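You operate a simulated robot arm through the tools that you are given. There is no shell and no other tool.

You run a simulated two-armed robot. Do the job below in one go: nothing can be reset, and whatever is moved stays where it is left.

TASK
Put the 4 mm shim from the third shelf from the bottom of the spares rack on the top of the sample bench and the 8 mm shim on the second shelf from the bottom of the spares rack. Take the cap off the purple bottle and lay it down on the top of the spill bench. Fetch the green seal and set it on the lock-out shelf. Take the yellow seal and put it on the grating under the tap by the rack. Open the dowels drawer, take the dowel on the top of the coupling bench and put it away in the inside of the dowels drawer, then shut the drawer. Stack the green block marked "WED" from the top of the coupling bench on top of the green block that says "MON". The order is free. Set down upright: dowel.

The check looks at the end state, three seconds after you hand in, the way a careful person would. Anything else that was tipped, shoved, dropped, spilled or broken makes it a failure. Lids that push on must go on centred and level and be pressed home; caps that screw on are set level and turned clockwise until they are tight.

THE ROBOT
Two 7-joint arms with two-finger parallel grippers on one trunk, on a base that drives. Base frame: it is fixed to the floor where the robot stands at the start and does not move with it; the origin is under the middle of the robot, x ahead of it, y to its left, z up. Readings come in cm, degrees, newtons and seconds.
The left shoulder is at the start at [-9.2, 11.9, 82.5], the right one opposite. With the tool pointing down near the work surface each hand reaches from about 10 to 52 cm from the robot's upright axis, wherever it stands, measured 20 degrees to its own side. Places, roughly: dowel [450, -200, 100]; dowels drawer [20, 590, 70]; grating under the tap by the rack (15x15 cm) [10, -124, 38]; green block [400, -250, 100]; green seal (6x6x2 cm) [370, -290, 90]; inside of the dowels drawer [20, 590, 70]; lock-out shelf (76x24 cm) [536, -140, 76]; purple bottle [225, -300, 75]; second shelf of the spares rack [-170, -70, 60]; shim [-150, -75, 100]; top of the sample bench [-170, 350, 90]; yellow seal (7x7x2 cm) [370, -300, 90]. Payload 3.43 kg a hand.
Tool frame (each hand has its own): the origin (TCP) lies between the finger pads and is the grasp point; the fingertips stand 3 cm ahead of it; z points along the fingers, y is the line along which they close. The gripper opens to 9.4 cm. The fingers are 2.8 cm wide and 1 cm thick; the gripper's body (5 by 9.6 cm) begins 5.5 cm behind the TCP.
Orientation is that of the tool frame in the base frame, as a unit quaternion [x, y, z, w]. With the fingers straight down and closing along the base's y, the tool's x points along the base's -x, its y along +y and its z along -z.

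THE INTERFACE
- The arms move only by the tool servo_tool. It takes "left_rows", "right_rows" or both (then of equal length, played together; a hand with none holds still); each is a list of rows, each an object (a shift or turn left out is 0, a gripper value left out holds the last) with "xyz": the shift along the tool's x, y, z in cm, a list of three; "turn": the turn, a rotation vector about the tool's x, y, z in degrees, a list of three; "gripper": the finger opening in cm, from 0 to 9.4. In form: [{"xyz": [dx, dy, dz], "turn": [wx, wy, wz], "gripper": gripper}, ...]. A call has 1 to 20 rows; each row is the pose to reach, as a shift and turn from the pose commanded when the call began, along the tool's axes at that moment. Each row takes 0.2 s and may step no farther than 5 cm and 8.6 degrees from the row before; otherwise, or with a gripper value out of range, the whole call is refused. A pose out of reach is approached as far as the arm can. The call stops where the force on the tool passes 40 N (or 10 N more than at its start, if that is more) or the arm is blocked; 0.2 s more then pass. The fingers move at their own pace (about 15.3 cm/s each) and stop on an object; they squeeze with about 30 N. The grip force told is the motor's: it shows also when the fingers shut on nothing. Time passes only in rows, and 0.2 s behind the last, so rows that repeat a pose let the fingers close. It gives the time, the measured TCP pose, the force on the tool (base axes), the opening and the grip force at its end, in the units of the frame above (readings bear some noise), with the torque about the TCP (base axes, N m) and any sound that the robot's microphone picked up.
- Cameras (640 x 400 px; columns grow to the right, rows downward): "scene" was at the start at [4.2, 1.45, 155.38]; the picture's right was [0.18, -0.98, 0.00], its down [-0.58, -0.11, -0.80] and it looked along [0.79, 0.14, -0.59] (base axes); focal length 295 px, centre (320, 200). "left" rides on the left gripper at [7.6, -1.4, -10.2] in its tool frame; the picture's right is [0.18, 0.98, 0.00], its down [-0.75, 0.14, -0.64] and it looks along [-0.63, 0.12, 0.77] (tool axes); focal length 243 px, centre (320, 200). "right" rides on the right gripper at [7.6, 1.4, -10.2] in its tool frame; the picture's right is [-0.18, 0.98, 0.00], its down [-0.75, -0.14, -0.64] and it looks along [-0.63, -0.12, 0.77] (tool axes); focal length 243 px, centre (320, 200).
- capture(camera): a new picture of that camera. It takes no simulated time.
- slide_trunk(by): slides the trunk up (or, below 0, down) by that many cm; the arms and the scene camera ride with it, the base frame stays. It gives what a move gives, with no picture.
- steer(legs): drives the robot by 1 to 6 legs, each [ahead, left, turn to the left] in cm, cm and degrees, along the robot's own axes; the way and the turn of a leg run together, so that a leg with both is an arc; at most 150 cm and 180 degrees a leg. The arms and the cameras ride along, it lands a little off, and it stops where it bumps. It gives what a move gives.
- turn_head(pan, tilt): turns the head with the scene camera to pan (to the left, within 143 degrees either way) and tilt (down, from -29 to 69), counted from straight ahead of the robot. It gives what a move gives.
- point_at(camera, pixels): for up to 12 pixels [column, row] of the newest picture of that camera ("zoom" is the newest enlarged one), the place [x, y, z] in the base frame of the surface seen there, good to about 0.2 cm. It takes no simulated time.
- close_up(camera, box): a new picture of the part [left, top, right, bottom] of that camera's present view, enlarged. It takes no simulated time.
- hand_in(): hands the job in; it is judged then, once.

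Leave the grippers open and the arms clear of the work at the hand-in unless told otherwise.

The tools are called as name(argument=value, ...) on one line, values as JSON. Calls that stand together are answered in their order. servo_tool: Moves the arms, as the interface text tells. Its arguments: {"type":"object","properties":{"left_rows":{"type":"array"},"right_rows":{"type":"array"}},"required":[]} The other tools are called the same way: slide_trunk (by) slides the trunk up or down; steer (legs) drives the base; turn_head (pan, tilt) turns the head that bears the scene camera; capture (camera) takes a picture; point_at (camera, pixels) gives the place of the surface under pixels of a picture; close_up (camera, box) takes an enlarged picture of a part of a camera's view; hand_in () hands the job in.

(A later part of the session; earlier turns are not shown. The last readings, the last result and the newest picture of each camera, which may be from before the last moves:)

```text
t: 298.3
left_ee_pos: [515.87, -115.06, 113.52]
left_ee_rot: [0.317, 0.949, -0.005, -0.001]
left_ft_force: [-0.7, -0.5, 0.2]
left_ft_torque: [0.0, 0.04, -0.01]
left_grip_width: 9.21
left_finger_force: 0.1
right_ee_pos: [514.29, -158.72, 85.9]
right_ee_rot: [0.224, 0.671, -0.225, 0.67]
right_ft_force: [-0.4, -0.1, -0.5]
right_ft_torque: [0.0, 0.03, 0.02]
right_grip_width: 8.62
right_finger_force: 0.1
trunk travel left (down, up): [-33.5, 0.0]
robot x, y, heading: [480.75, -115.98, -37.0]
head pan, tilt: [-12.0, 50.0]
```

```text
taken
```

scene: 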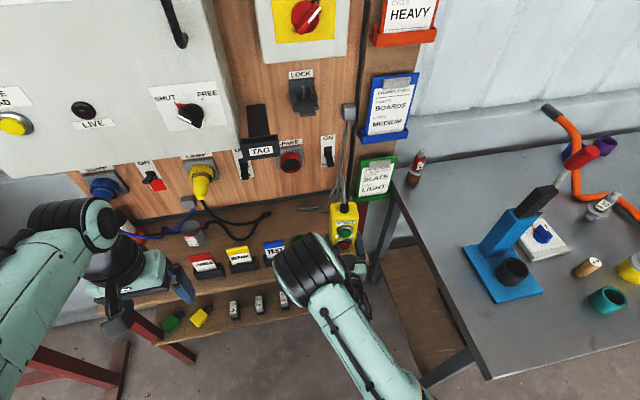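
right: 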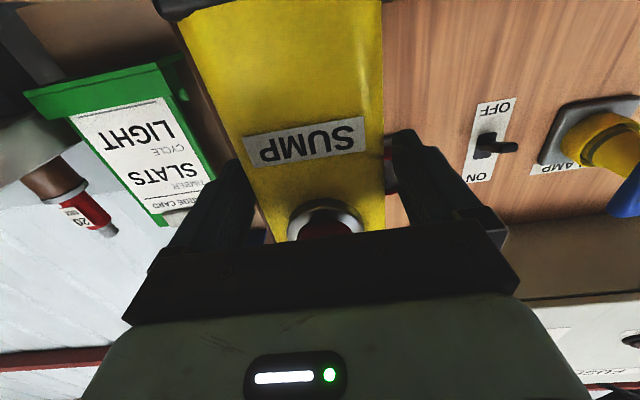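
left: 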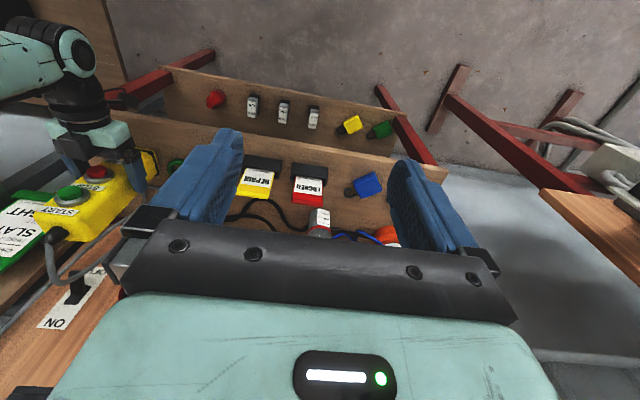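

Standing free. Drawing the hand straight back 15 cm.

servo_tool(right_rows=[{"xyz": [0, 0, -0.7]}, {"xyz": [0, 0, -1.5]}, {"xyz": [0, 0, -3]}, {"xyz": [0, 0, -5]}, {"xyz": [0, 0, -8]}, {"xyz": [0, 0, -11]}, {"xyz": [0, 0, -14]}, {"xyz": [-3, -2, -14]}, {"xyz": [-6, -4, -14]}, {"xyz": [-6, -4, -14]}])

close_up(camera="scene", box=[230, 170, 430, 300])

capture(camera="right")

```text
t: 300.5
left_ee_pos: [515.86, -115.1, 113.49]
left_ee_rot: [0.316, 0.949, -0.005, -0.001]
left_ft_force: [0.3, 0.4, -0.9]
left_ft_torque: [0.03, 0.04, 0.01]
left_grip_width: 9.22
left_finger_force: 0.1
right_ee_pos: [500.92, -153.41, 92.03]
right_ee_rot: [0.224, 0.672, -0.225, 0.67]
right_ft_force: [0.0, 0.2, 0.7]
right_ft_torque: [-0.02, -0.01, -0.02]
right_grip_width: 8.59
right_finger_force: 0.1
trunk travel left (down, up): [-33.5, 0.0]
robot x, y, heading: [480.3, -115.77, -36.7]
head pan, tilt: [-12.0, 50.0]
```

```text
3.08 times, centred on (330, 235) of scene
```

zoom: 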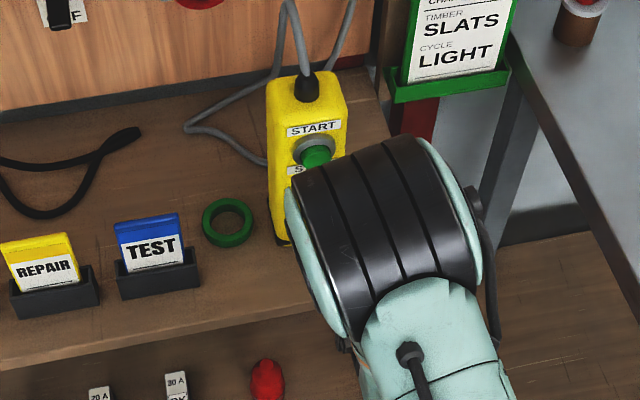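

```text
taken
```

right: 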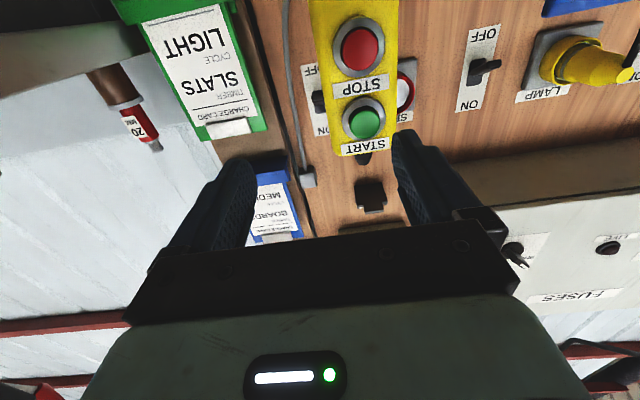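

The remote stands upright at its old place. Now I un-pitch the right hand while raising it.

servo_tool(right_rows=[{"xyz": [-3, 0, -1], "turn": [0, 7.5, 0]}, {"xyz": [-6, 0, -2], "turn": [0, 15, 0]}, {"xyz": [-9, 0, -3], "turn": [0, 22.5, 0]}, {"xyz": [-12, 0, -4], "turn": [0, 30, 0]}, {"xyz": [-15, 0, -5], "turn": [0, 37.5, 0]}, {"xyz": [-17, 0, -5], "turn": [0, 45, 0]}, {"xyz": [-19, 0, -5], "turn": [0, 52.5, 0]}, {"xyz": [-21, 0, -5], "turn": [0, 60, 0]}, {"xyz": [-22, 0, -5], "turn": [0, 67.5, 0]}, {"xyz": [-23, 0, -5], "turn": [0, 75, 0]}, {"xyz": [-24, 0, -5], "turn": [0, 82.5, 0]}, {"xyz": [-24, 0, -5], "turn": [0, 90, 0], "gripper": 9.4}, {"xyz": [-24, 0, -5], "turn": [0, 90, 0]}])

close_up(camera="scene", box=[230, 170, 430, 300])

capture(camera="scene")

```text
t: 303.3
left_ee_pos: [515.85, -115.1, 113.49]
left_ee_rot: [0.317, 0.949, -0.004, 0.0]
left_ft_force: [-0.8, 0.0, 0.1]
left_ft_torque: [0.06, -0.04, 0.01]
left_grip_width: 9.24
left_finger_force: 0.0
right_ee_pos: [496.73, -150.35, 116.08]
right_ee_rot: [0.318, 0.948, -0.001, -0.002]
right_ft_force: [-0.6, -0.3, 0.1]
right_ft_torque: [-0.01, -0.01, 0.03]
right_grip_width: 9.41
right_finger_force: 0.1
right hand out of reach, approached as far as the arm can: row 1, 2, 3, 4, 5
trunk travel left (down, up): [-33.5, 0.0]
robot x, y, heading: [480.68, -115.84, -36.8]
head pan, tilt: [-12.0, 50.0]
```

```text
3.08 times, centred on (330, 235) of scene
```

zoom: 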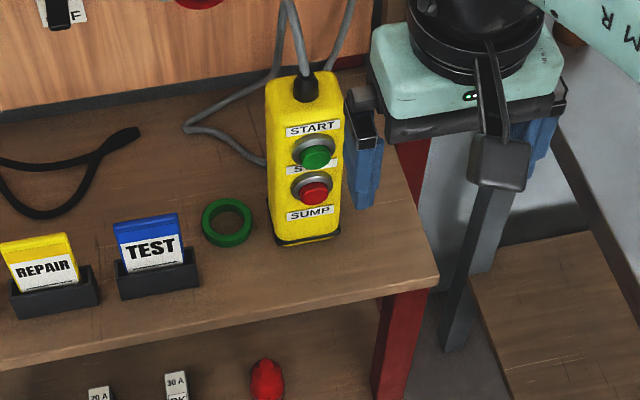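

```text
taken
```

scene: 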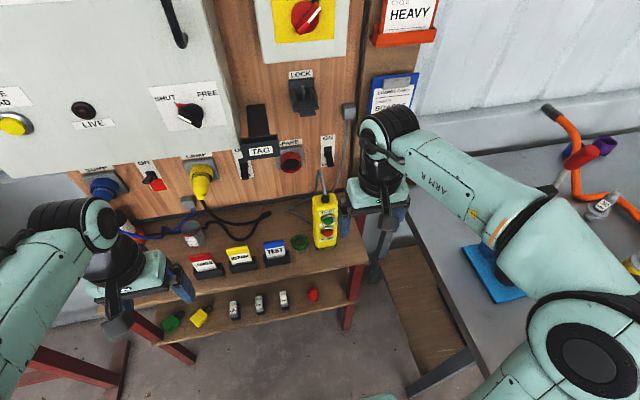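

The remote is standing properly and the elbow is back outside. Verifying the remote's position.

point_at(camera="zoom", pixels=[[275, 235], [335, 225], [275, 85], [335, 85], [275, 200], [335, 200]])

```text
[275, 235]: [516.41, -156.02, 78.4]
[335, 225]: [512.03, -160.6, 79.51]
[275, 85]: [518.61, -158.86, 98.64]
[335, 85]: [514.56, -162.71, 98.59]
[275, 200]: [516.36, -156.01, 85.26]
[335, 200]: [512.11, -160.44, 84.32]
```

Its pose matches within about half a cm. Leaving the niche the way I came, then sliding right along the bench towards the spill bench.

steer(legs=[[-8, -14, 0], [-10, -12, 0], [-2, -13, 0], [-24, -28, 0], [0, -75, 0], [0, -75, 0]])

turn_head(pan=-80, tilt=30)

capture(camera="scene")

```text
t: 323.6
left_ee_pos: [350.17, -261.29, 113.55]
left_ee_rot: [0.321, 0.947, -0.004, -0.001]
left_ft_force: [0.5, -0.8, 0.3]
left_ft_torque: [0.01, 0.01, -0.01]
left_grip_width: 9.21
left_finger_force: 0.0
right_ee_pos: [330.82, -296.36, 116.05]
right_ee_rot: [0.322, 0.947, -0.001, -0.002]
right_ft_force: [-0.6, 0.3, -0.5]
right_ft_torque: [-0.01, 0.03, -0.01]
right_grip_width: 9.4
right_finger_force: 0.0
trunk travel left (down, up): [-33.5, 0.0]
robot x, y, heading: [314.71, -261.26, -37.5]
head pan, tilt: [-12.0, 50.0]
```

```text
t: 325.0
left_ee_pos: [350.17, -261.28, 113.58]
left_ee_rot: [0.321, 0.947, -0.004, -0.002]
left_ft_force: [-0.6, 0.3, 0.1]
left_ft_torque: [-0.02, 0.01, 0.03]
left_grip_width: 9.18
left_finger_force: 0.1
right_ee_pos: [330.96, -296.42, 116.18]
right_ee_rot: [0.321, 0.947, 0.0, -0.001]
right_ft_force: [0.3, 0.3, -0.3]
right_ft_torque: [-0.03, 0.01, 0.02]
right_grip_width: 9.38
right_finger_force: 0.0
trunk travel left (down, up): [-33.5, 0.0]
robot x, y, heading: [315.0, -261.33, -37.4]
head pan, tilt: [-80.0, 30.0]
```

```text
taken
```

scene: 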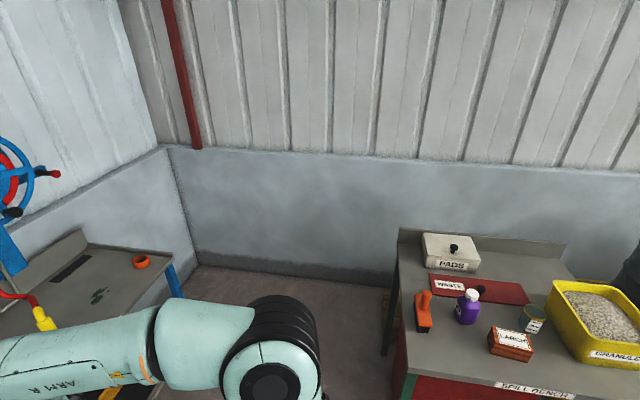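

I see the spill bench with the purple bottle at (468,308). Enlarging and measuring.

close_up(camera="scene", box=[390, 220, 610, 390])

point_at(camera="scene", pixels=[[468, 308], [469, 292], [408, 368], [535, 388], [405, 235], [425, 305], [505, 340], [532, 318], [450, 340], [480, 290], [403, 340], [470, 320]])

```text
2.35 times, centred on (500, 305) of scene
```

zoom: 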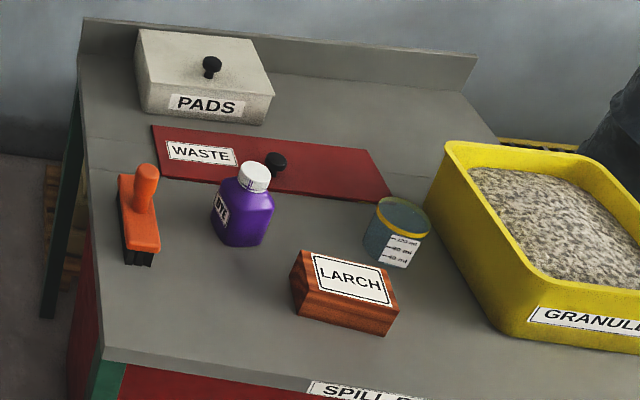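

```text
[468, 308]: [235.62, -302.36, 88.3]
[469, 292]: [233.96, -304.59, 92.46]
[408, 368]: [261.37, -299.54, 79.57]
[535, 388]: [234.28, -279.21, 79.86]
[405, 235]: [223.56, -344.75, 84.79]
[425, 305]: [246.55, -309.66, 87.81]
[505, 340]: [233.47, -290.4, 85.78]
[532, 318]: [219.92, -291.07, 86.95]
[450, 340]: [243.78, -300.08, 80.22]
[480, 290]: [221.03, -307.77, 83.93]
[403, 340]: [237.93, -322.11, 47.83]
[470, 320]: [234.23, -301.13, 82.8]
```

The bench top is z≈80, front edge v≈-82; the bottle stands at u 370, v -102, cap top z≈93. I'll turn right 90° and stand in front of it.

steer(legs=[[0, 0, -89.6], [0, -44, 0], [22, 0, 0]])

turn_head(pan=5, tilt=45)

capture(camera="scene")

```text
t: 334.4
left_ee_pos: [267.71, -288.15, 113.52]
left_ee_rot: [0.895, 0.446, -0.003, -0.004]
left_ft_force: [0.4, 0.4, 0.4]
left_ft_torque: [-0.01, 0.03, 0.02]
left_grip_width: 9.16
left_finger_force: 0.0
right_ee_pos: [232.56, -269.13, 115.93]
right_ee_rot: [0.895, 0.446, 0.0, -0.001]
right_ft_force: [0.3, 0.6, -0.3]
right_ft_torque: [-0.01, 0.03, -0.02]
right_grip_width: 9.39
right_finger_force: 0.0
trunk travel left (down, up): [-33.5, 0.0]
robot x, y, heading: [267.08, -253.02, -127.5]
head pan, tilt: [-80.0, 30.0]
```

```text
t: 336.0
left_ee_pos: [267.59, -288.2, 113.53]
left_ee_rot: [0.895, 0.446, -0.001, -0.003]
left_ft_force: [-0.5, -0.5, 0.3]
left_ft_torque: [0.0, 0.01, -0.03]
left_grip_width: 9.21
left_finger_force: 0.1
right_ee_pos: [232.41, -269.09, 116.13]
right_ee_rot: [0.895, 0.446, 0.0, -0.002]
right_ft_force: [0.0, 0.1, -0.5]
right_ft_torque: [0.01, 0.0, 0.04]
right_grip_width: 9.39
right_finger_force: 0.0
trunk travel left (down, up): [-33.5, 0.0]
robot x, y, heading: [266.82, -253.41, -126.9]
head pan, tilt: [5.0, 45.0]
```

```text
taken
```

scene: 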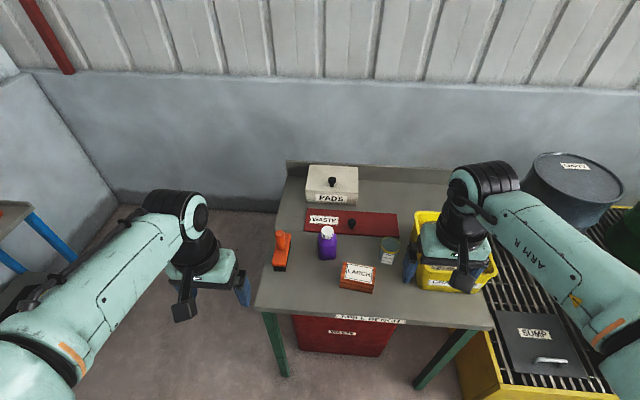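

close_up(camera="scene", box=[260, 200, 420, 300])

point_at(camera="zoom", pixels=[[270, 120], [255, 145], [295, 145], [262, 150], [245, 190], [305, 190], [250, 230], [300, 230], [325, 275], [320, 340], [60, 250], [450, 300]])

```text
4.00 times, centred on (340, 250) of scene
```

zoom: 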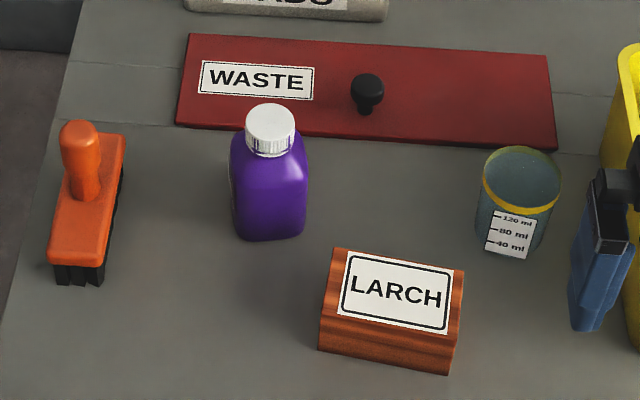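

```text
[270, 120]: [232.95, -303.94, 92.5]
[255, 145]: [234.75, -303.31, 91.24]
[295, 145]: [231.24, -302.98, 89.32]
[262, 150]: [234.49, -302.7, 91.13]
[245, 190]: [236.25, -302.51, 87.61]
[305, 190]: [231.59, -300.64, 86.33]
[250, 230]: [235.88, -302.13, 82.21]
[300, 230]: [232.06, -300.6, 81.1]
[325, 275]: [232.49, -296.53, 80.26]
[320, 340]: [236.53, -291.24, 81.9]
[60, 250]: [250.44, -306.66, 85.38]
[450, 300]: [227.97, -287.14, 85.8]
```

The bottle is ~5.5 cm square, turned +15° relative to me, centre (233,-303.9). I'll go 5 cm ahead and 7 cm right, then pitch the left hand 30° and yaw it 15° to match.

steer(legs=[[5, -7, 0]])

servo_tool(left_rows=[{"turn": [0, 0, -7.5], "xyz": [0, -1, 0], "gripper": 9.4}, {"turn": [0, 0, -15], "xyz": [-1, -3, 1]}, {"turn": [0, 0, -15], "xyz": [-3, -5, 2]}, {"turn": [0, 0, -15], "xyz": [-3, -5, 2]}])

servo_tool(left_rows=[{"turn": [0, -7.5, 0]}, {"turn": [0, -15, 0]}, {"turn": [0, -22.5, 0]}, {"turn": [0, -30, 0]}, {"turn": [0, -30, 0]}])

capture(camera="left")

capture(camera="scene")

```text
t: 337.3
left_ee_pos: [259.2, -288.04, 113.59]
left_ee_rot: [0.895, 0.446, -0.001, -0.003]
left_ft_force: [0.0, -0.3, 0.7]
left_ft_torque: [-0.01, 0.01, 0.03]
left_grip_width: 9.2
left_finger_force: 0.0
right_ee_pos: [224.12, -269.03, 116.03]
right_ee_rot: [0.895, 0.446, 0.001, -0.001]
right_ft_force: [0.2, 0.0, 0.7]
right_ft_torque: [0.03, -0.01, 0.01]
right_grip_width: 9.42
right_finger_force: 0.1
trunk travel left (down, up): [-33.5, 0.0]
robot x, y, heading: [258.68, -252.8, -126.9]
head pan, tilt: [5.0, 45.0]
```

```text
t: 338.3
left_ee_pos: [253.42, -287.38, 111.65]
left_ee_rot: [0.829, 0.559, -0.003, -0.003]
left_ft_force: [0.0, 0.7, -0.6]
left_ft_torque: [-0.03, -0.01, -0.04]
left_grip_width: 9.4
left_finger_force: 0.3
right_ee_pos: [223.99, -268.85, 116.11]
right_ee_rot: [0.895, 0.446, 0.001, -0.002]
right_ft_force: [0.6, -0.3, 0.5]
right_ft_torque: [-0.01, 0.01, 0.0]
right_grip_width: 9.39
right_finger_force: 0.1
trunk travel left (down, up): [-33.5, 0.0]
robot x, y, heading: [258.38, -252.97, -127.1]
head pan, tilt: [5.0, 45.0]
```

```text
t: 339.5
left_ee_pos: [253.34, -287.44, 111.61]
left_ee_rot: [0.8, 0.541, -0.216, 0.143]
left_ft_force: [-0.3, -0.8, -0.5]
left_ft_torque: [0.01, 0.02, 0.0]
left_grip_width: 9.41
left_finger_force: 0.0
right_ee_pos: [223.9, -269.09, 116.12]
right_ee_rot: [0.895, 0.446, 0.0, -0.001]
right_ft_force: [-0.3, -1.0, 0.4]
right_ft_torque: [0.0, 0.01, -0.03]
right_grip_width: 9.42
right_finger_force: 0.1
trunk travel left (down, up): [-33.5, 0.0]
robot x, y, heading: [258.64, -252.94, -126.8]
head pan, tilt: [5.0, 45.0]
```

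```text
taken
```

left: 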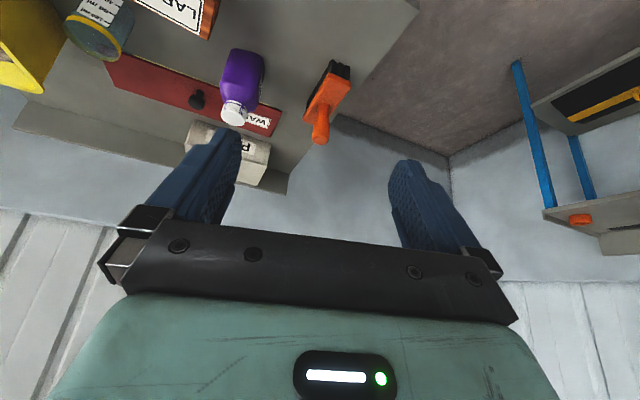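

```text
taken
```

scene: 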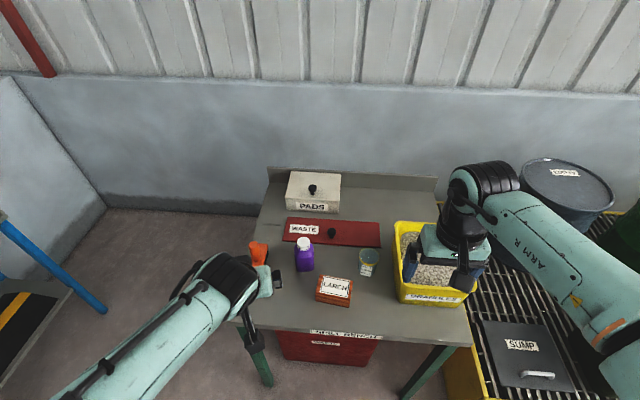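

close_up(camera="left", box=[190, 30, 310, 140])

point_at(camera="zoom", pixels=[[205, 120], [305, 135], [175, 190], [290, 220], [200, 80], [300, 85], [235, 290], [215, 270], [260, 270], [238, 200], [230, 100]])

```text
3.64 times, centred on (250, 85) of left
```

zoom: 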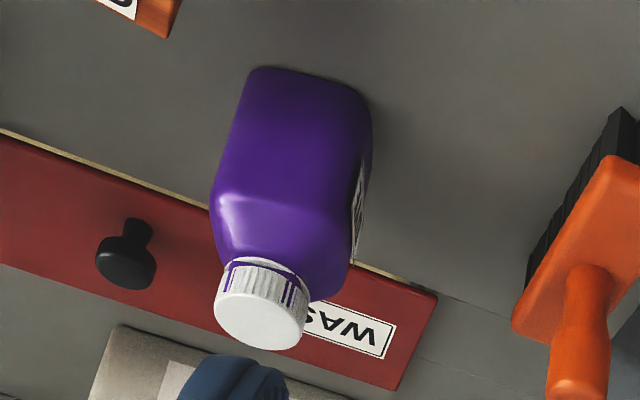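

```text
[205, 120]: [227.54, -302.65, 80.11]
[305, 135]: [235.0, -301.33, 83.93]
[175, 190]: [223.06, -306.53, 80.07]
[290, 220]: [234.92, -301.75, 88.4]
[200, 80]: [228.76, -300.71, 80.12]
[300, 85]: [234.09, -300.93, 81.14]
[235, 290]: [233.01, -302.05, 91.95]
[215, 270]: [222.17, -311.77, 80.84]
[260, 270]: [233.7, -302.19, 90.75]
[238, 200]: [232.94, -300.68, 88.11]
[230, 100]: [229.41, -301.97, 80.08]
```

point_at(camera="zoom", pixels=[[255, 85], [348, 100], [232, 150], [352, 165], [225, 180], [345, 195], [366, 130], [362, 170], [258, 345], [262, 330], [225, 320], [300, 330]])

```text
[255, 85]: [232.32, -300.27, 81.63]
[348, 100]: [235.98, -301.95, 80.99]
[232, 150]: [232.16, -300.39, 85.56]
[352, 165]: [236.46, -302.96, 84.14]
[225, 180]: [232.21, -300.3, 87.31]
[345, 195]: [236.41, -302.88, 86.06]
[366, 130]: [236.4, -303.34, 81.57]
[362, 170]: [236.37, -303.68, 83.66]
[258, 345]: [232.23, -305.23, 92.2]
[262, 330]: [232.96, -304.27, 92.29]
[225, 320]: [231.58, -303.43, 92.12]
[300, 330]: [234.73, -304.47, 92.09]
```

The bottle is better held by the right hand (coming from front right, camera clears LARCH) and unscrewed by the left from above. I'll straighten the left hand, and shift the robot 16 cm left.

servo_tool(left_rows=[{"turn": [0, 7.5, 0]}, {"turn": [0, 15, 0]}, {"turn": [0, 22.5, 0]}, {"turn": [0, 30, 0]}, {"turn": [0, 30, 0]}])

servo_tool(left_rows=[{"turn": [0, 0, 7.5], "xyz": [1, 2, -1]}, {"turn": [0, 0, 15], "xyz": [2, 4, -3]}, {"turn": [0, 0, 15], "xyz": [2, 4, -3]}])

steer(legs=[[0, 17, 0]])

servo_tool(right_rows=[{"turn": [0, 0, -7.5]}, {"turn": [0, 0, -15]}, {"turn": [0, 0, -15]}])

servo_tool(right_rows=[{"turn": [0, -7.5, 0]}, {"turn": [0, -15, 0]}, {"turn": [0, -22.5, 0]}, {"turn": [0, -30, 0]}, {"turn": [0, -37.5, 0]}, {"turn": [0, -45, 0]}, {"turn": [0, -45, 0]}])

capture(camera="right")

capture(camera="scene")

```text
t: 340.7
left_ee_pos: [253.33, -287.39, 111.66]
left_ee_rot: [0.829, 0.56, -0.001, -0.004]
left_ft_force: [0.4, 0.5, -0.5]
left_ft_torque: [-0.01, 0.0, 0.0]
left_grip_width: 9.4
left_finger_force: 0.0
right_ee_pos: [224.03, -268.85, 116.08]
right_ee_rot: [0.896, 0.445, 0.0, 0.0]
right_ft_force: [-0.5, -0.7, -0.3]
right_ft_torque: [-0.01, -0.03, 0.03]
right_grip_width: 9.38
right_finger_force: 0.0
trunk travel left (down, up): [-33.5, 0.0]
robot x, y, heading: [258.62, -252.81, -126.9]
head pan, tilt: [5.0, 45.0]
```

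```text
t: 341.5
left_ee_pos: [257.87, -287.08, 114.65]
left_ee_rot: [0.895, 0.446, -0.002, -0.005]
left_ft_force: [1.3, -0.1, -0.1]
left_ft_torque: [0.03, -0.03, 0.02]
left_grip_width: 9.42
left_finger_force: 0.1
right_ee_pos: [223.97, -268.99, 116.12]
right_ee_rot: [0.895, 0.446, 0.0, -0.001]
right_ft_force: [1.6, 1.0, 0.7]
right_ft_torque: [0.01, -0.01, -0.03]
right_grip_width: 9.39
right_finger_force: 0.2
trunk travel left (down, up): [-33.5, 0.0]
robot x, y, heading: [258.76, -252.66, -127.1]
head pan, tilt: [5.0, 45.0]
```

```text
t: 343.6
left_ee_pos: [271.48, -297.36, 114.48]
left_ee_rot: [0.895, 0.446, -0.003, -0.004]
left_ft_force: [-0.4, 0.6, 0.1]
left_ft_torque: [-0.03, -0.01, 0.01]
left_grip_width: 9.41
left_finger_force: 0.0
right_ee_pos: [237.46, -279.16, 116.14]
right_ee_rot: [0.895, 0.446, 0.001, -0.001]
right_ft_force: [0.4, 0.2, 0.4]
right_ft_torque: [-0.01, 0.01, 0.02]
right_grip_width: 9.4
right_finger_force: 0.0
trunk travel left (down, up): [-33.5, 0.0]
robot x, y, heading: [272.06, -262.75, -127.1]
head pan, tilt: [5.0, 45.0]
```

```text
t: 344.4
left_ee_pos: [271.48, -297.37, 114.59]
left_ee_rot: [0.895, 0.447, -0.002, -0.004]
left_ft_force: [0.5, 0.1, 0.3]
left_ft_torque: [0.03, 0.02, 0.0]
left_grip_width: 9.41
left_finger_force: 0.0
right_ee_pos: [237.64, -279.3, 115.93]
right_ee_rot: [0.842, 0.539, 0.003, -0.005]
right_ft_force: [-0.4, 1.1, 0.3]
right_ft_torque: [0.02, 0.04, 0.02]
right_grip_width: 9.39
right_finger_force: 0.1
trunk travel left (down, up): [-33.5, 0.0]
robot x, y, heading: [272.31, -262.93, -127.1]
head pan, tilt: [5.0, 45.0]
```

```text
t: 346.1
left_ee_pos: [271.43, -297.35, 114.57]
left_ee_rot: [0.895, 0.447, -0.001, -0.003]
left_ft_force: [0.1, 0.8, -0.9]
left_ft_torque: [-0.02, 0.0, -0.03]
left_grip_width: 9.41
left_finger_force: 0.1
right_ee_pos: [237.54, -279.23, 116.03]
right_ee_rot: [0.766, 0.517, -0.318, 0.213]
right_ft_force: [-0.5, 0.4, 0.1]
right_ft_torque: [-0.01, -0.03, -0.01]
right_grip_width: 9.4
right_finger_force: 0.1
right hand out of reach, approached as far as the arm can: row 1
trunk travel left (down, up): [-33.5, 0.0]
robot x, y, heading: [272.23, -263.14, -127.0]
head pan, tilt: [5.0, 45.0]
```

```text
taken
```

right: 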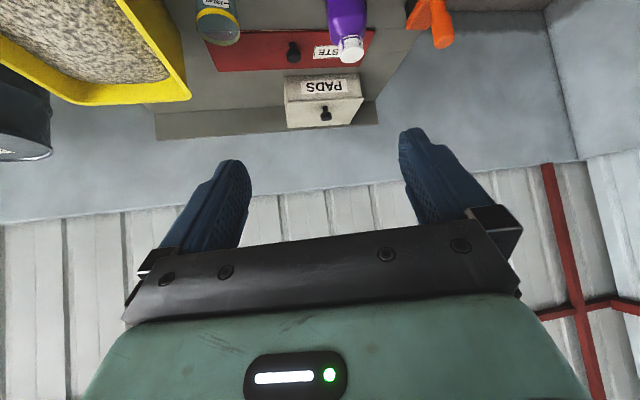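

```text
taken
```

scene: 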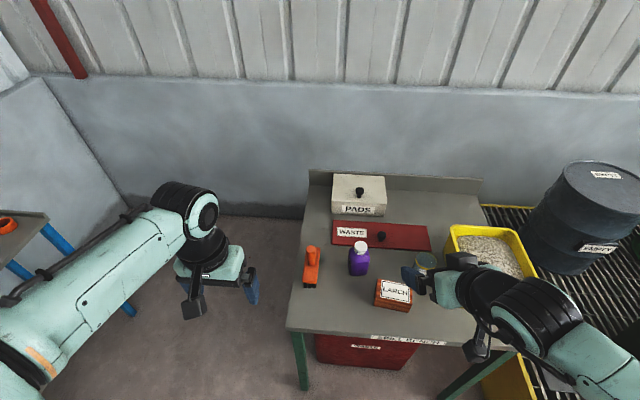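

Lined up at heading -112°, pitch 45°. Moving toward the bottle, stopping 12 cm short.

servo_tool(right_rows=[{"xyz": [1, 1.5, 3.5]}, {"xyz": [2, 3, 7]}, {"xyz": [3, 4.5, 10.5]}, {"xyz": [3.82, 4.96, 14.5]}, {"xyz": [3.82, 4.96, 18.5]}, {"xyz": [3.82, 4.96, 22]}, {"xyz": [3.82, 4.96, 24.5]}, {"xyz": [3.82, 4.96, 24.5]}])

capture(camera="right")

close_up(camera="scene", box=[290, 200, 470, 340])

```text
t: 347.9
left_ee_pos: [271.51, -297.35, 114.55]
left_ee_rot: [0.895, 0.447, -0.002, -0.004]
left_ft_force: [0.2, -0.2, -0.3]
left_ft_torque: [-0.03, 0.02, -0.01]
left_grip_width: 9.4
left_finger_force: 0.1
right_ee_pos: [236.76, -294.53, 96.08]
right_ee_rot: [0.766, 0.518, -0.317, 0.214]
right_ft_force: [-0.2, -0.2, 0.1]
right_ft_torque: [0.02, -0.01, -0.01]
right_grip_width: 9.39
right_finger_force: 0.1
trunk travel left (down, up): [-33.5, 0.0]
robot x, y, heading: [271.9, -262.89, -127.1]
head pan, tilt: [5.0, 45.0]
```

```text
taken
```

right: 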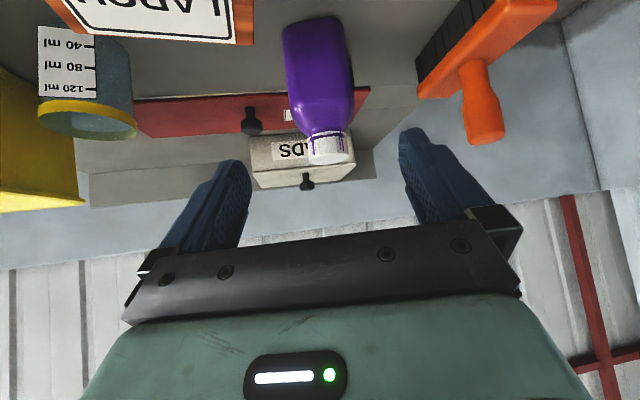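

```text
2.86 times, centred on (380, 270) of scene
```

zoom: 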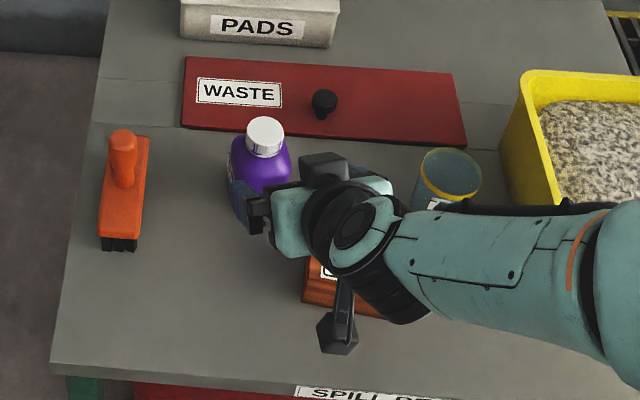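

Checking the wrist camera housing's height against LARCH.

point_at(camera="zoom", pixels=[[335, 325], [320, 320], [355, 330], [335, 350], [345, 290], [310, 285], [305, 300], [330, 300]])

point_at(camera="right", pixels=[[250, 20], [238, 40], [180, 38], [320, 60], [330, 130], [328, 150], [290, 60], [350, 60]])

```text
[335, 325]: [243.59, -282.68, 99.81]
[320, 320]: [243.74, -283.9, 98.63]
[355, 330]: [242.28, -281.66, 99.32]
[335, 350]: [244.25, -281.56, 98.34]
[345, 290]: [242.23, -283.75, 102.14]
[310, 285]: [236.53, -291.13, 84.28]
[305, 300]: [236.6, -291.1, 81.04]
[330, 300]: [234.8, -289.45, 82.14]
```

```text
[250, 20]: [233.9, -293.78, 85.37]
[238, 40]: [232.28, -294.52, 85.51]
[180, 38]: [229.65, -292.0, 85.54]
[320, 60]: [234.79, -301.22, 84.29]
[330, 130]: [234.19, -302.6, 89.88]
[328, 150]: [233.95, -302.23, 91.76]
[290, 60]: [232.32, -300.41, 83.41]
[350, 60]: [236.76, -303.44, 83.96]
```

Clear above LARCH. Advancing the last 12 cm and closing on the bottle gently.

servo_tool(right_rows=[{"xyz": [0, 0, 3]}, {"xyz": [0, 0, 6]}, {"xyz": [0, 0, 9]}, {"xyz": [0, 0, 11]}, {"xyz": [0, 0, 12.2]}, {"xyz": [0, 0, 12.2]}])

capture(camera="right")

close_up(camera="scene", box=[290, 200, 470, 340])

```text
t: 349.2
left_ee_pos: [271.57, -297.42, 114.61]
left_ee_rot: [0.895, 0.446, -0.002, -0.004]
left_ft_force: [0.3, -0.5, -0.8]
left_ft_torque: [-0.02, -0.02, 0.01]
left_grip_width: 9.39
left_finger_force: 0.1
right_ee_pos: [233.4, -302.52, 87.46]
right_ee_rot: [0.766, 0.516, -0.318, 0.213]
right_ft_force: [0.8, 0.1, 0.5]
right_ft_torque: [-0.03, 0.01, 0.01]
right_grip_width: 9.38
right_finger_force: 0.0
trunk travel left (down, up): [-33.5, 0.0]
robot x, y, heading: [271.95, -263.06, -127.0]
head pan, tilt: [5.0, 45.0]
```

```text
taken
```

right: 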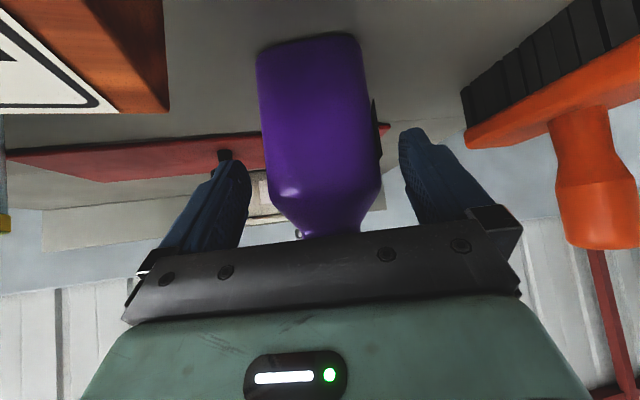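

```text
2.86 times, centred on (380, 270) of scene
```

zoom: 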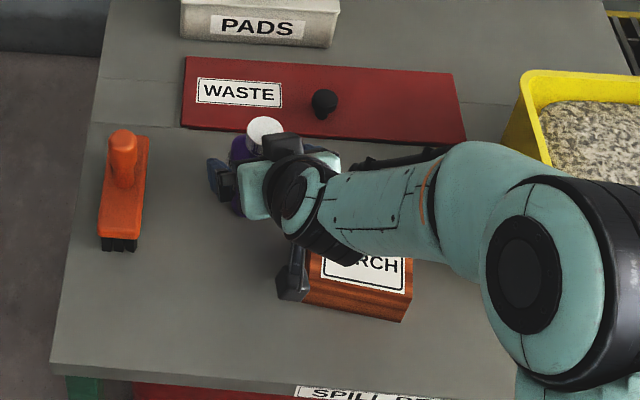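

servo_tool(right_rows=[{"gripper": 8}, {"gripper": 7}, {"gripper": 6}, {"gripper": 4.5}, {"gripper": 4.5}])

capture(camera="right")

```text
t: 350.4
left_ee_pos: [271.38, -297.32, 114.61]
left_ee_rot: [0.895, 0.446, -0.002, -0.004]
left_ft_force: [0.5, -0.5, 0.2]
left_ft_torque: [0.01, 0.0, -0.02]
left_grip_width: 9.41
left_finger_force: 0.1
right_ee_pos: [233.35, -302.67, 87.37]
right_ee_rot: [0.766, 0.516, -0.318, 0.212]
right_ft_force: [0.5, -0.3, 0.2]
right_ft_torque: [-0.03, -0.04, -0.02]
right_grip_width: 6.44
right_finger_force: 29.4
trunk travel left (down, up): [-33.5, 0.0]
robot x, y, heading: [271.9, -263.07, -126.8]
head pan, tilt: [5.0, 45.0]
```

```text
taken
```

right: 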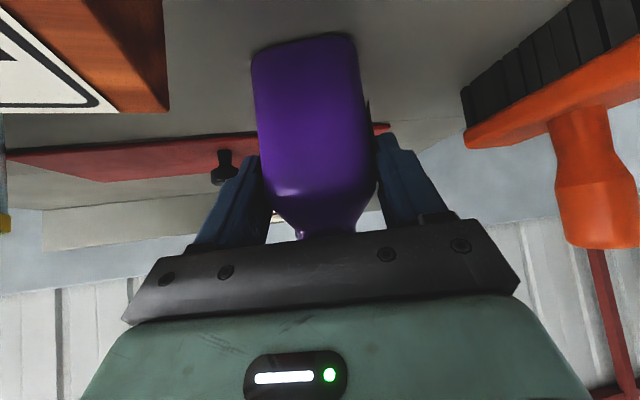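

The bottle is held (6.4 cm). Lifting it 14 cm, then bringing it back toward me, keeping it upright.

servo_tool(right_rows=[{"xyz": [-1.4, 0, -1.4]}, {"xyz": [-3.5, 0, -3.5]}, {"xyz": [-5.7, 0, -5.7]}, {"xyz": [-7.8, 0, -7.8]}, {"xyz": [-9.9, 0, -9.9]}, {"xyz": [-7.8, 1.6, -12]}, {"xyz": [-5.7, 3.2, -14.1]}, {"xyz": [-3.6, 4.8, -16.2]}, {"xyz": [-1.5, 6.4, -18.3]}, {"xyz": [0.6, 8, -20.4]}, {"xyz": [2.8, 9.5, -22.6]}, {"xyz": [2.8, 9.5, -22.6]}])

capture(camera="scene")

capture(camera="left")

```text
t: 353.1
left_ee_pos: [271.41, -297.39, 114.46]
left_ee_rot: [0.895, 0.446, -0.002, -0.003]
left_ft_force: [-0.7, 0.1, -0.4]
left_ft_torque: [-0.01, 0.01, 0.01]
left_grip_width: 9.42
left_finger_force: 0.0
right_ee_pos: [248.95, -289.5, 101.37]
right_ee_rot: [0.767, 0.516, -0.317, 0.213]
right_ft_force: [-0.6, 0.5, -3.0]
right_ft_torque: [0.07, -0.03, -0.02]
right_grip_width: 6.4
right_finger_force: 30.2
trunk travel left (down, up): [-33.5, 0.0]
robot x, y, heading: [272.25, -262.73, -127.1]
head pan, tilt: [5.0, 45.0]
```

```text
taken
```

scene: 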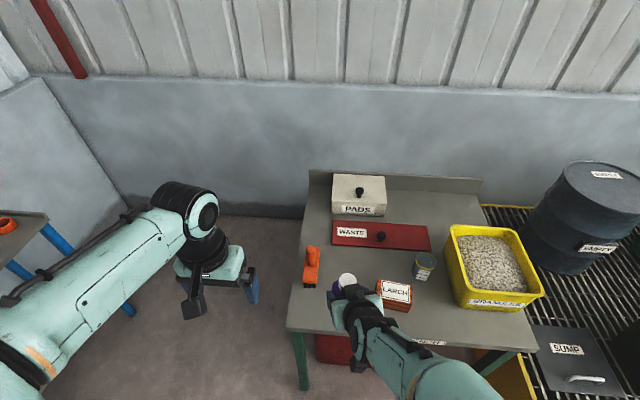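

```text
taken
```

left: 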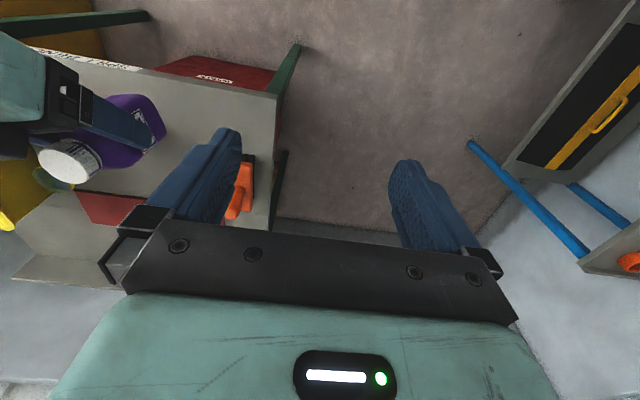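

Measuring the cap from the left camera.

close_up(camera="left", box=[20, 80, 180, 200])

point_at(camera="zoom", pixels=[[170, 260], [130, 270], [215, 275], [185, 240], [160, 300], [275, 240], [290, 270], [270, 205]])

close_up(camera="scene", box=[300, 250, 420, 350])

```text
3.33 times, centred on (100, 140) of left
```

zoom: 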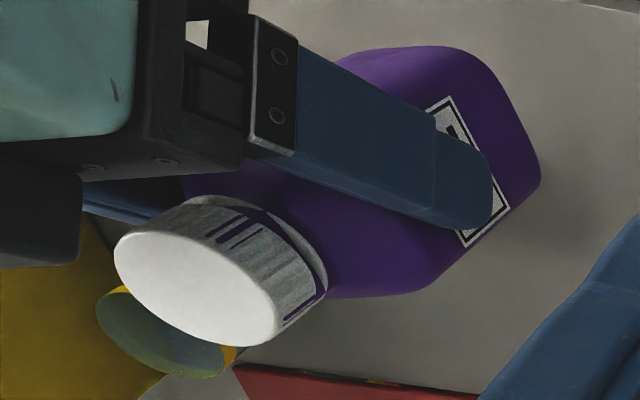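

```text
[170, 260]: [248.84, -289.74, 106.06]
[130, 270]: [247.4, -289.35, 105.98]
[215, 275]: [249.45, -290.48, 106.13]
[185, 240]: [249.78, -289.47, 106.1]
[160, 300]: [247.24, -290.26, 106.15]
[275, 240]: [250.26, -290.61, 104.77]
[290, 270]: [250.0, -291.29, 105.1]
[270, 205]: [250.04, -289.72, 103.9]
```

```text
4.00 times, centred on (360, 300) of scene
```

zoom: 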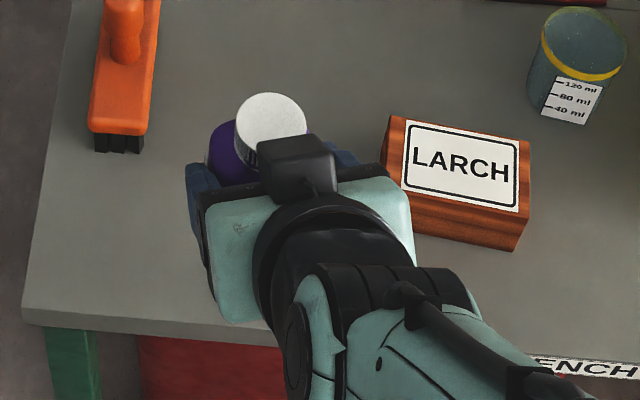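

point_at(camera="zoom", pixels=[[271, 118], [240, 118], [302, 118], [271, 97], [258, 137], [295, 150], [265, 150], [330, 150], [295, 138], [300, 190], [240, 160]])

```text
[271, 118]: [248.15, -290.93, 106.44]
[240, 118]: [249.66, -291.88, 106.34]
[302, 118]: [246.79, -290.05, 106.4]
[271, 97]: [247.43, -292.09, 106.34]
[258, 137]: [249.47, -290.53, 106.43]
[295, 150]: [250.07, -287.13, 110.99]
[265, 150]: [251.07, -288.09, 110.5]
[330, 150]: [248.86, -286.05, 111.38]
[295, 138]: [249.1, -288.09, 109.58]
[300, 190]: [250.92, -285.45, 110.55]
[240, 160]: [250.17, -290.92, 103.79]
```

My right gripper has a motor box on its upper side, too close to the cap for the left fingers. I'll set the bottle down on the free near-left part of the bench (u≈374, v≈-89.5) and re-grip it more horizontally.

servo_tool(right_rows=[{"xyz": [-2.2, -0.8, 2.2]}, {"xyz": [-4.45, -1.7, 4.45]}, {"xyz": [-1.9, -1.7, 7]}, {"xyz": [0.6, -1.7, 9.5]}, {"xyz": [3.1, -1.7, 12]}, {"xyz": [4.6, -1.7, 13.5]}, {"xyz": [5.1, -1.7, 14]}, {"xyz": [5.1, -1.7, 14]}])

close_up(camera="scene", box=[290, 220, 450, 340])

```text
t: 354.9
left_ee_pos: [271.51, -297.33, 114.53]
left_ee_rot: [0.894, 0.448, -0.002, -0.004]
left_ft_force: [-0.3, -0.2, 0.4]
left_ft_torque: [0.02, 0.02, 0.0]
left_grip_width: 9.39
left_finger_force: 0.1
right_ee_pos: [245.04, -294.83, 87.97]
right_ee_rot: [0.766, 0.516, -0.317, 0.213]
right_ft_force: [-0.4, -0.1, -3.5]
right_ft_torque: [0.03, 0.01, -0.01]
right_grip_width: 6.42
right_finger_force: 29.6
trunk travel left (down, up): [-33.5, 0.0]
robot x, y, heading: [272.33, -263.09, -127.0]
head pan, tilt: [5.0, 45.0]
```

```text
3.33 times, centred on (370, 280) of scene
```

zoom: 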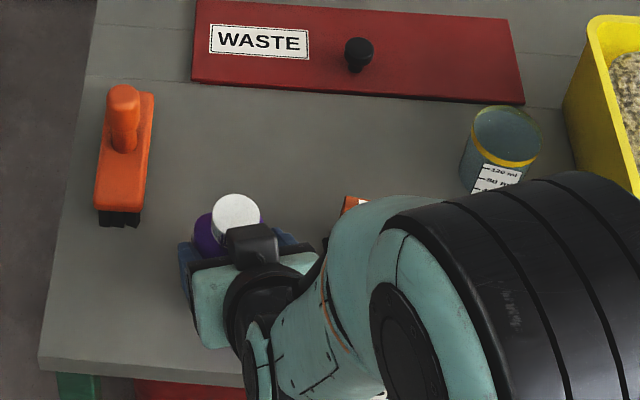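

Lowering to contact and releasing.

servo_tool(right_rows=[{"xyz": [0.2, 0, 0.2]}, {"xyz": [0.35, 0, 0.35]}, {"xyz": [0.45, 0, 0.45]}, {"xyz": [0.5, 0, 0.5]}, {"xyz": [0.5, 0, 0.5]}])

```text
t: 356.1
left_ee_pos: [271.42, -297.12, 114.58]
left_ee_rot: [0.895, 0.446, -0.003, -0.004]
left_ft_force: [-1.2, 0.6, -0.1]
left_ft_torque: [0.01, -0.01, -0.03]
left_grip_width: 9.41
left_finger_force: 0.2
right_ee_pos: [245.02, -294.68, 87.47]
right_ee_rot: [0.765, 0.516, -0.319, 0.215]
right_ft_force: [-0.5, 3.9, 21.3]
right_ft_torque: [0.51, -0.24, -0.11]
right_grip_width: 6.39
right_finger_force: 30.4
trunk travel left (down, up): [-33.5, 0.0]
robot x, y, heading: [272.22, -263.35, -127.0]
head pan, tilt: [5.0, 45.0]
```

servo_tool(right_rows=[{"xyz": [-0.12, 0, -0.12]}, {"xyz": [-0.12, 0, -0.12], "gripper": 7}, {"xyz": [-0.12, 0, -0.12], "gripper": 8}, {"xyz": [-0.12, 0, -0.12], "gripper": 9}, {"xyz": [-0.12, 0, -1.5]}, {"xyz": [-0.12, 0, -4]}, {"xyz": [-0.12, 0, -7]}, {"xyz": [-0.12, 0, -11]}, {"xyz": [-0.12, 0, -14]}, {"xyz": [-0.12, 0, -14]}])

capture(camera="right")

close_up(camera="scene", box=[290, 220, 450, 340])

```text
t: 358.2
left_ee_pos: [271.28, -297.32, 114.6]
left_ee_rot: [0.895, 0.446, -0.002, -0.004]
left_ft_force: [0.1, -0.7, 0.2]
left_ft_torque: [-0.01, 0.01, -0.03]
left_grip_width: 9.43
left_finger_force: 0.0
right_ee_pos: [248.26, -287.58, 97.61]
right_ee_rot: [0.766, 0.518, -0.317, 0.213]
right_ft_force: [0.4, -0.2, -0.5]
right_ft_torque: [0.0, 0.04, -0.01]
right_grip_width: 9.01
right_finger_force: 0.1
right hand out of reach, approached as far as the arm can: row 8, 9, 10
trunk travel left (down, up): [-33.5, 0.0]
robot x, y, heading: [272.17, -262.93, -126.7]
head pan, tilt: [5.0, 45.0]
```

```text
taken
```

right: 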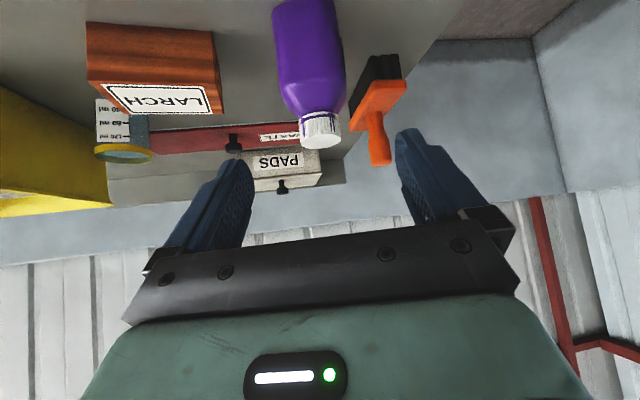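

```text
3.33 times, centred on (370, 280) of scene
```

zoom: 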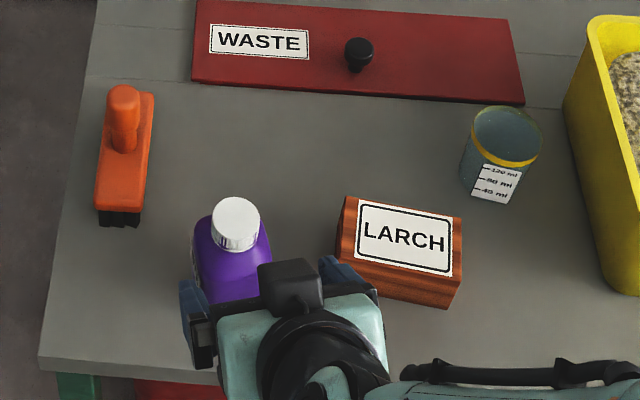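

The bottle stands at the new place. I'll back off 4 cm and shift 9 cm right for arm room, then pitch the right hand to 75° while lowering it in front of the bottle.

steer(legs=[[-4, 0, 0], [0, -9, 0]])

servo_tool(right_rows=[{"xyz": [0.5, 3, -1], "turn": [0, -7.5, 0]}, {"xyz": [1, 6, -2], "turn": [0, -15, 0]}, {"xyz": [1, 8.5, -2], "turn": [0, -22.5, 0]}, {"xyz": [1, 8.5, -2], "turn": [0, -30, 0]}, {"xyz": [1, 8.5, -2], "turn": [0, -30, 0]}])

capture(camera="right")

capture(camera="scene")

```text
t: 360.2
left_ee_pos: [266.79, -288.79, 114.51]
left_ee_rot: [0.894, 0.447, -0.003, -0.004]
left_ft_force: [0.2, -0.4, 0.0]
left_ft_torque: [0.01, -0.04, 0.02]
left_grip_width: 9.43
left_finger_force: 0.1
right_ee_pos: [243.48, -279.01, 97.66]
right_ee_rot: [0.766, 0.517, -0.316, 0.213]
right_ft_force: [0.0, 0.0, -0.1]
right_ft_torque: [-0.01, 0.01, 0.0]
right_grip_width: 9.01
right_finger_force: 0.0
trunk travel left (down, up): [-33.5, 0.0]
robot x, y, heading: [267.36, -254.39, -127.0]
head pan, tilt: [5.0, 45.0]
```

```text
t: 361.4
left_ee_pos: [266.73, -288.64, 114.55]
left_ee_rot: [0.895, 0.446, -0.002, -0.003]
left_ft_force: [0.0, -0.4, 0.2]
left_ft_torque: [-0.02, 0.01, -0.03]
left_grip_width: 9.38
left_finger_force: 0.1
right_ee_pos: [253.37, -284.39, 97.97]
right_ee_rot: [0.657, 0.444, -0.504, 0.34]
right_ft_force: [0.2, 0.4, 1.2]
right_ft_torque: [0.0, 0.01, -0.01]
right_grip_width: 8.99
right_finger_force: 0.0
right hand out of reach, approached as far as the arm can: row 1, 2, 3, 4, 5
trunk travel left (down, up): [-33.5, 0.0]
robot x, y, heading: [267.46, -254.42, -126.9]
head pan, tilt: [5.0, 45.0]
```

```text
taken
```

right: 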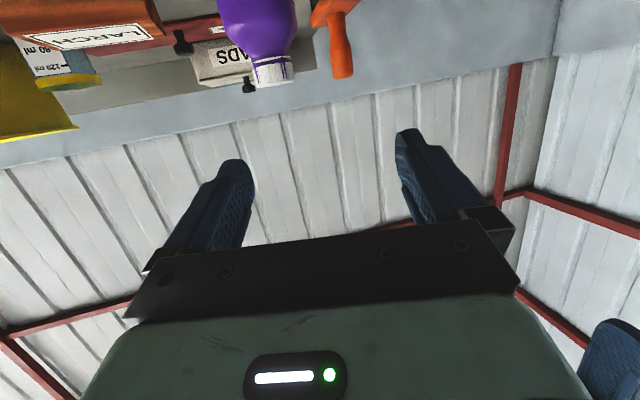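

```text
taken
```

scene: 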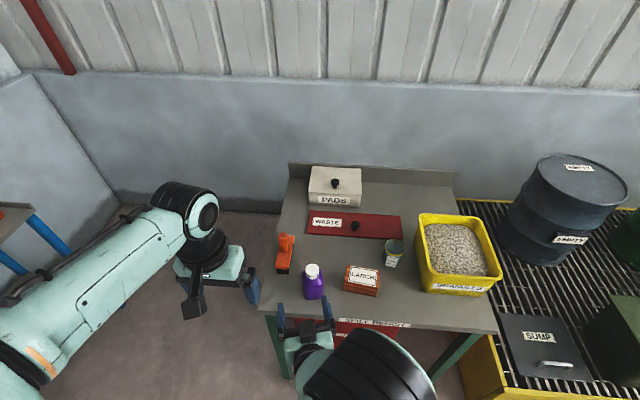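

The hand is at 75° pitch. Measuring the bottle's present place.

close_up(camera="scene", box=[270, 240, 370, 320])

point_at(camera="zoom", pixels=[[260, 150], [225, 150], [295, 150], [262, 130], [205, 230], [320, 215], [215, 260], [330, 255], [265, 260], [270, 180]])

```text
5.00 times, centred on (320, 280) of scene
```

zoom: 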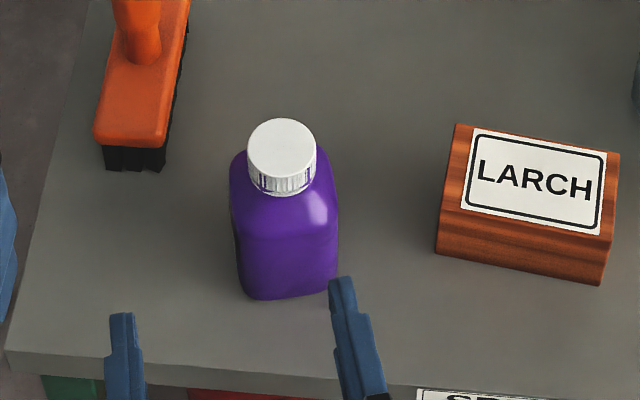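

```text
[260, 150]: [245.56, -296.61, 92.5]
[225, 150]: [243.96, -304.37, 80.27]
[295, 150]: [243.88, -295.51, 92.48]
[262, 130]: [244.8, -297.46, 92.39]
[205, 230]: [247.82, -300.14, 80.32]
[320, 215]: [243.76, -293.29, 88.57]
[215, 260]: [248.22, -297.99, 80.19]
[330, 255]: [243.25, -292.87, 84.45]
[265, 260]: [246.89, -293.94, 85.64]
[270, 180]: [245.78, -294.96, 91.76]
```

Moving the hand down and sideways in front of the edge first, then forward onto the bottle.

servo_tool(right_rows=[{"xyz": [3, -1.3, 0]}, {"xyz": [6, -2.6, 0]}, {"xyz": [9.5, -3.87, 0]}, {"xyz": [9.5, -3.87, 3]}, {"xyz": [9.5, -3.87, 6]}, {"xyz": [9.5, -3.87, 8]}, {"xyz": [9.5, -3.87, 8]}])

capture(camera="right")

close_up(camera="scene", box=[270, 240, 370, 320])

```text
t: 363.0
left_ee_pos: [266.69, -288.75, 114.47]
left_ee_rot: [0.895, 0.446, -0.002, -0.004]
left_ft_force: [-0.4, -0.3, 0.5]
left_ft_torque: [0.04, -0.01, 0.01]
left_grip_width: 9.43
left_finger_force: 0.1
right_ee_pos: [247.71, -287.86, 86.56]
right_ee_rot: [0.659, 0.444, -0.504, 0.338]
right_ft_force: [0.2, 0.3, 0.5]
right_ft_torque: [-0.01, 0.05, 0.01]
right_grip_width: 9.01
right_finger_force: 0.1
right hand out of reach, approached as far as the arm can: row 1, 2, 3
trunk travel left (down, up): [-33.5, 0.0]
robot x, y, heading: [267.11, -254.28, -126.7]
head pan, tilt: [5.0, 45.0]
```

```text
taken
```

right: 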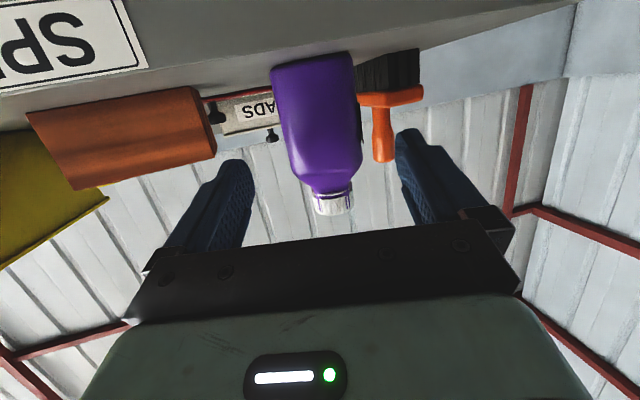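

```text
5.00 times, centred on (320, 280) of scene
```

zoom: 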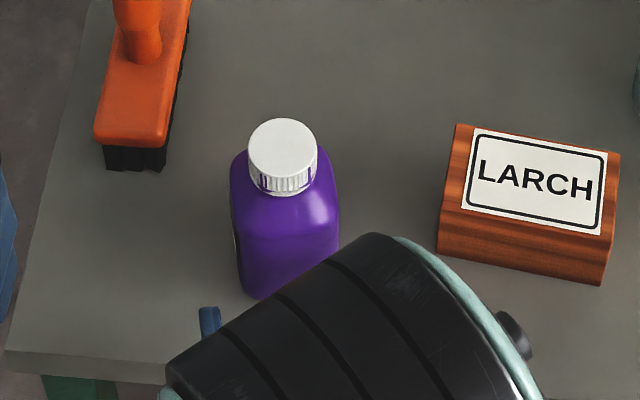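

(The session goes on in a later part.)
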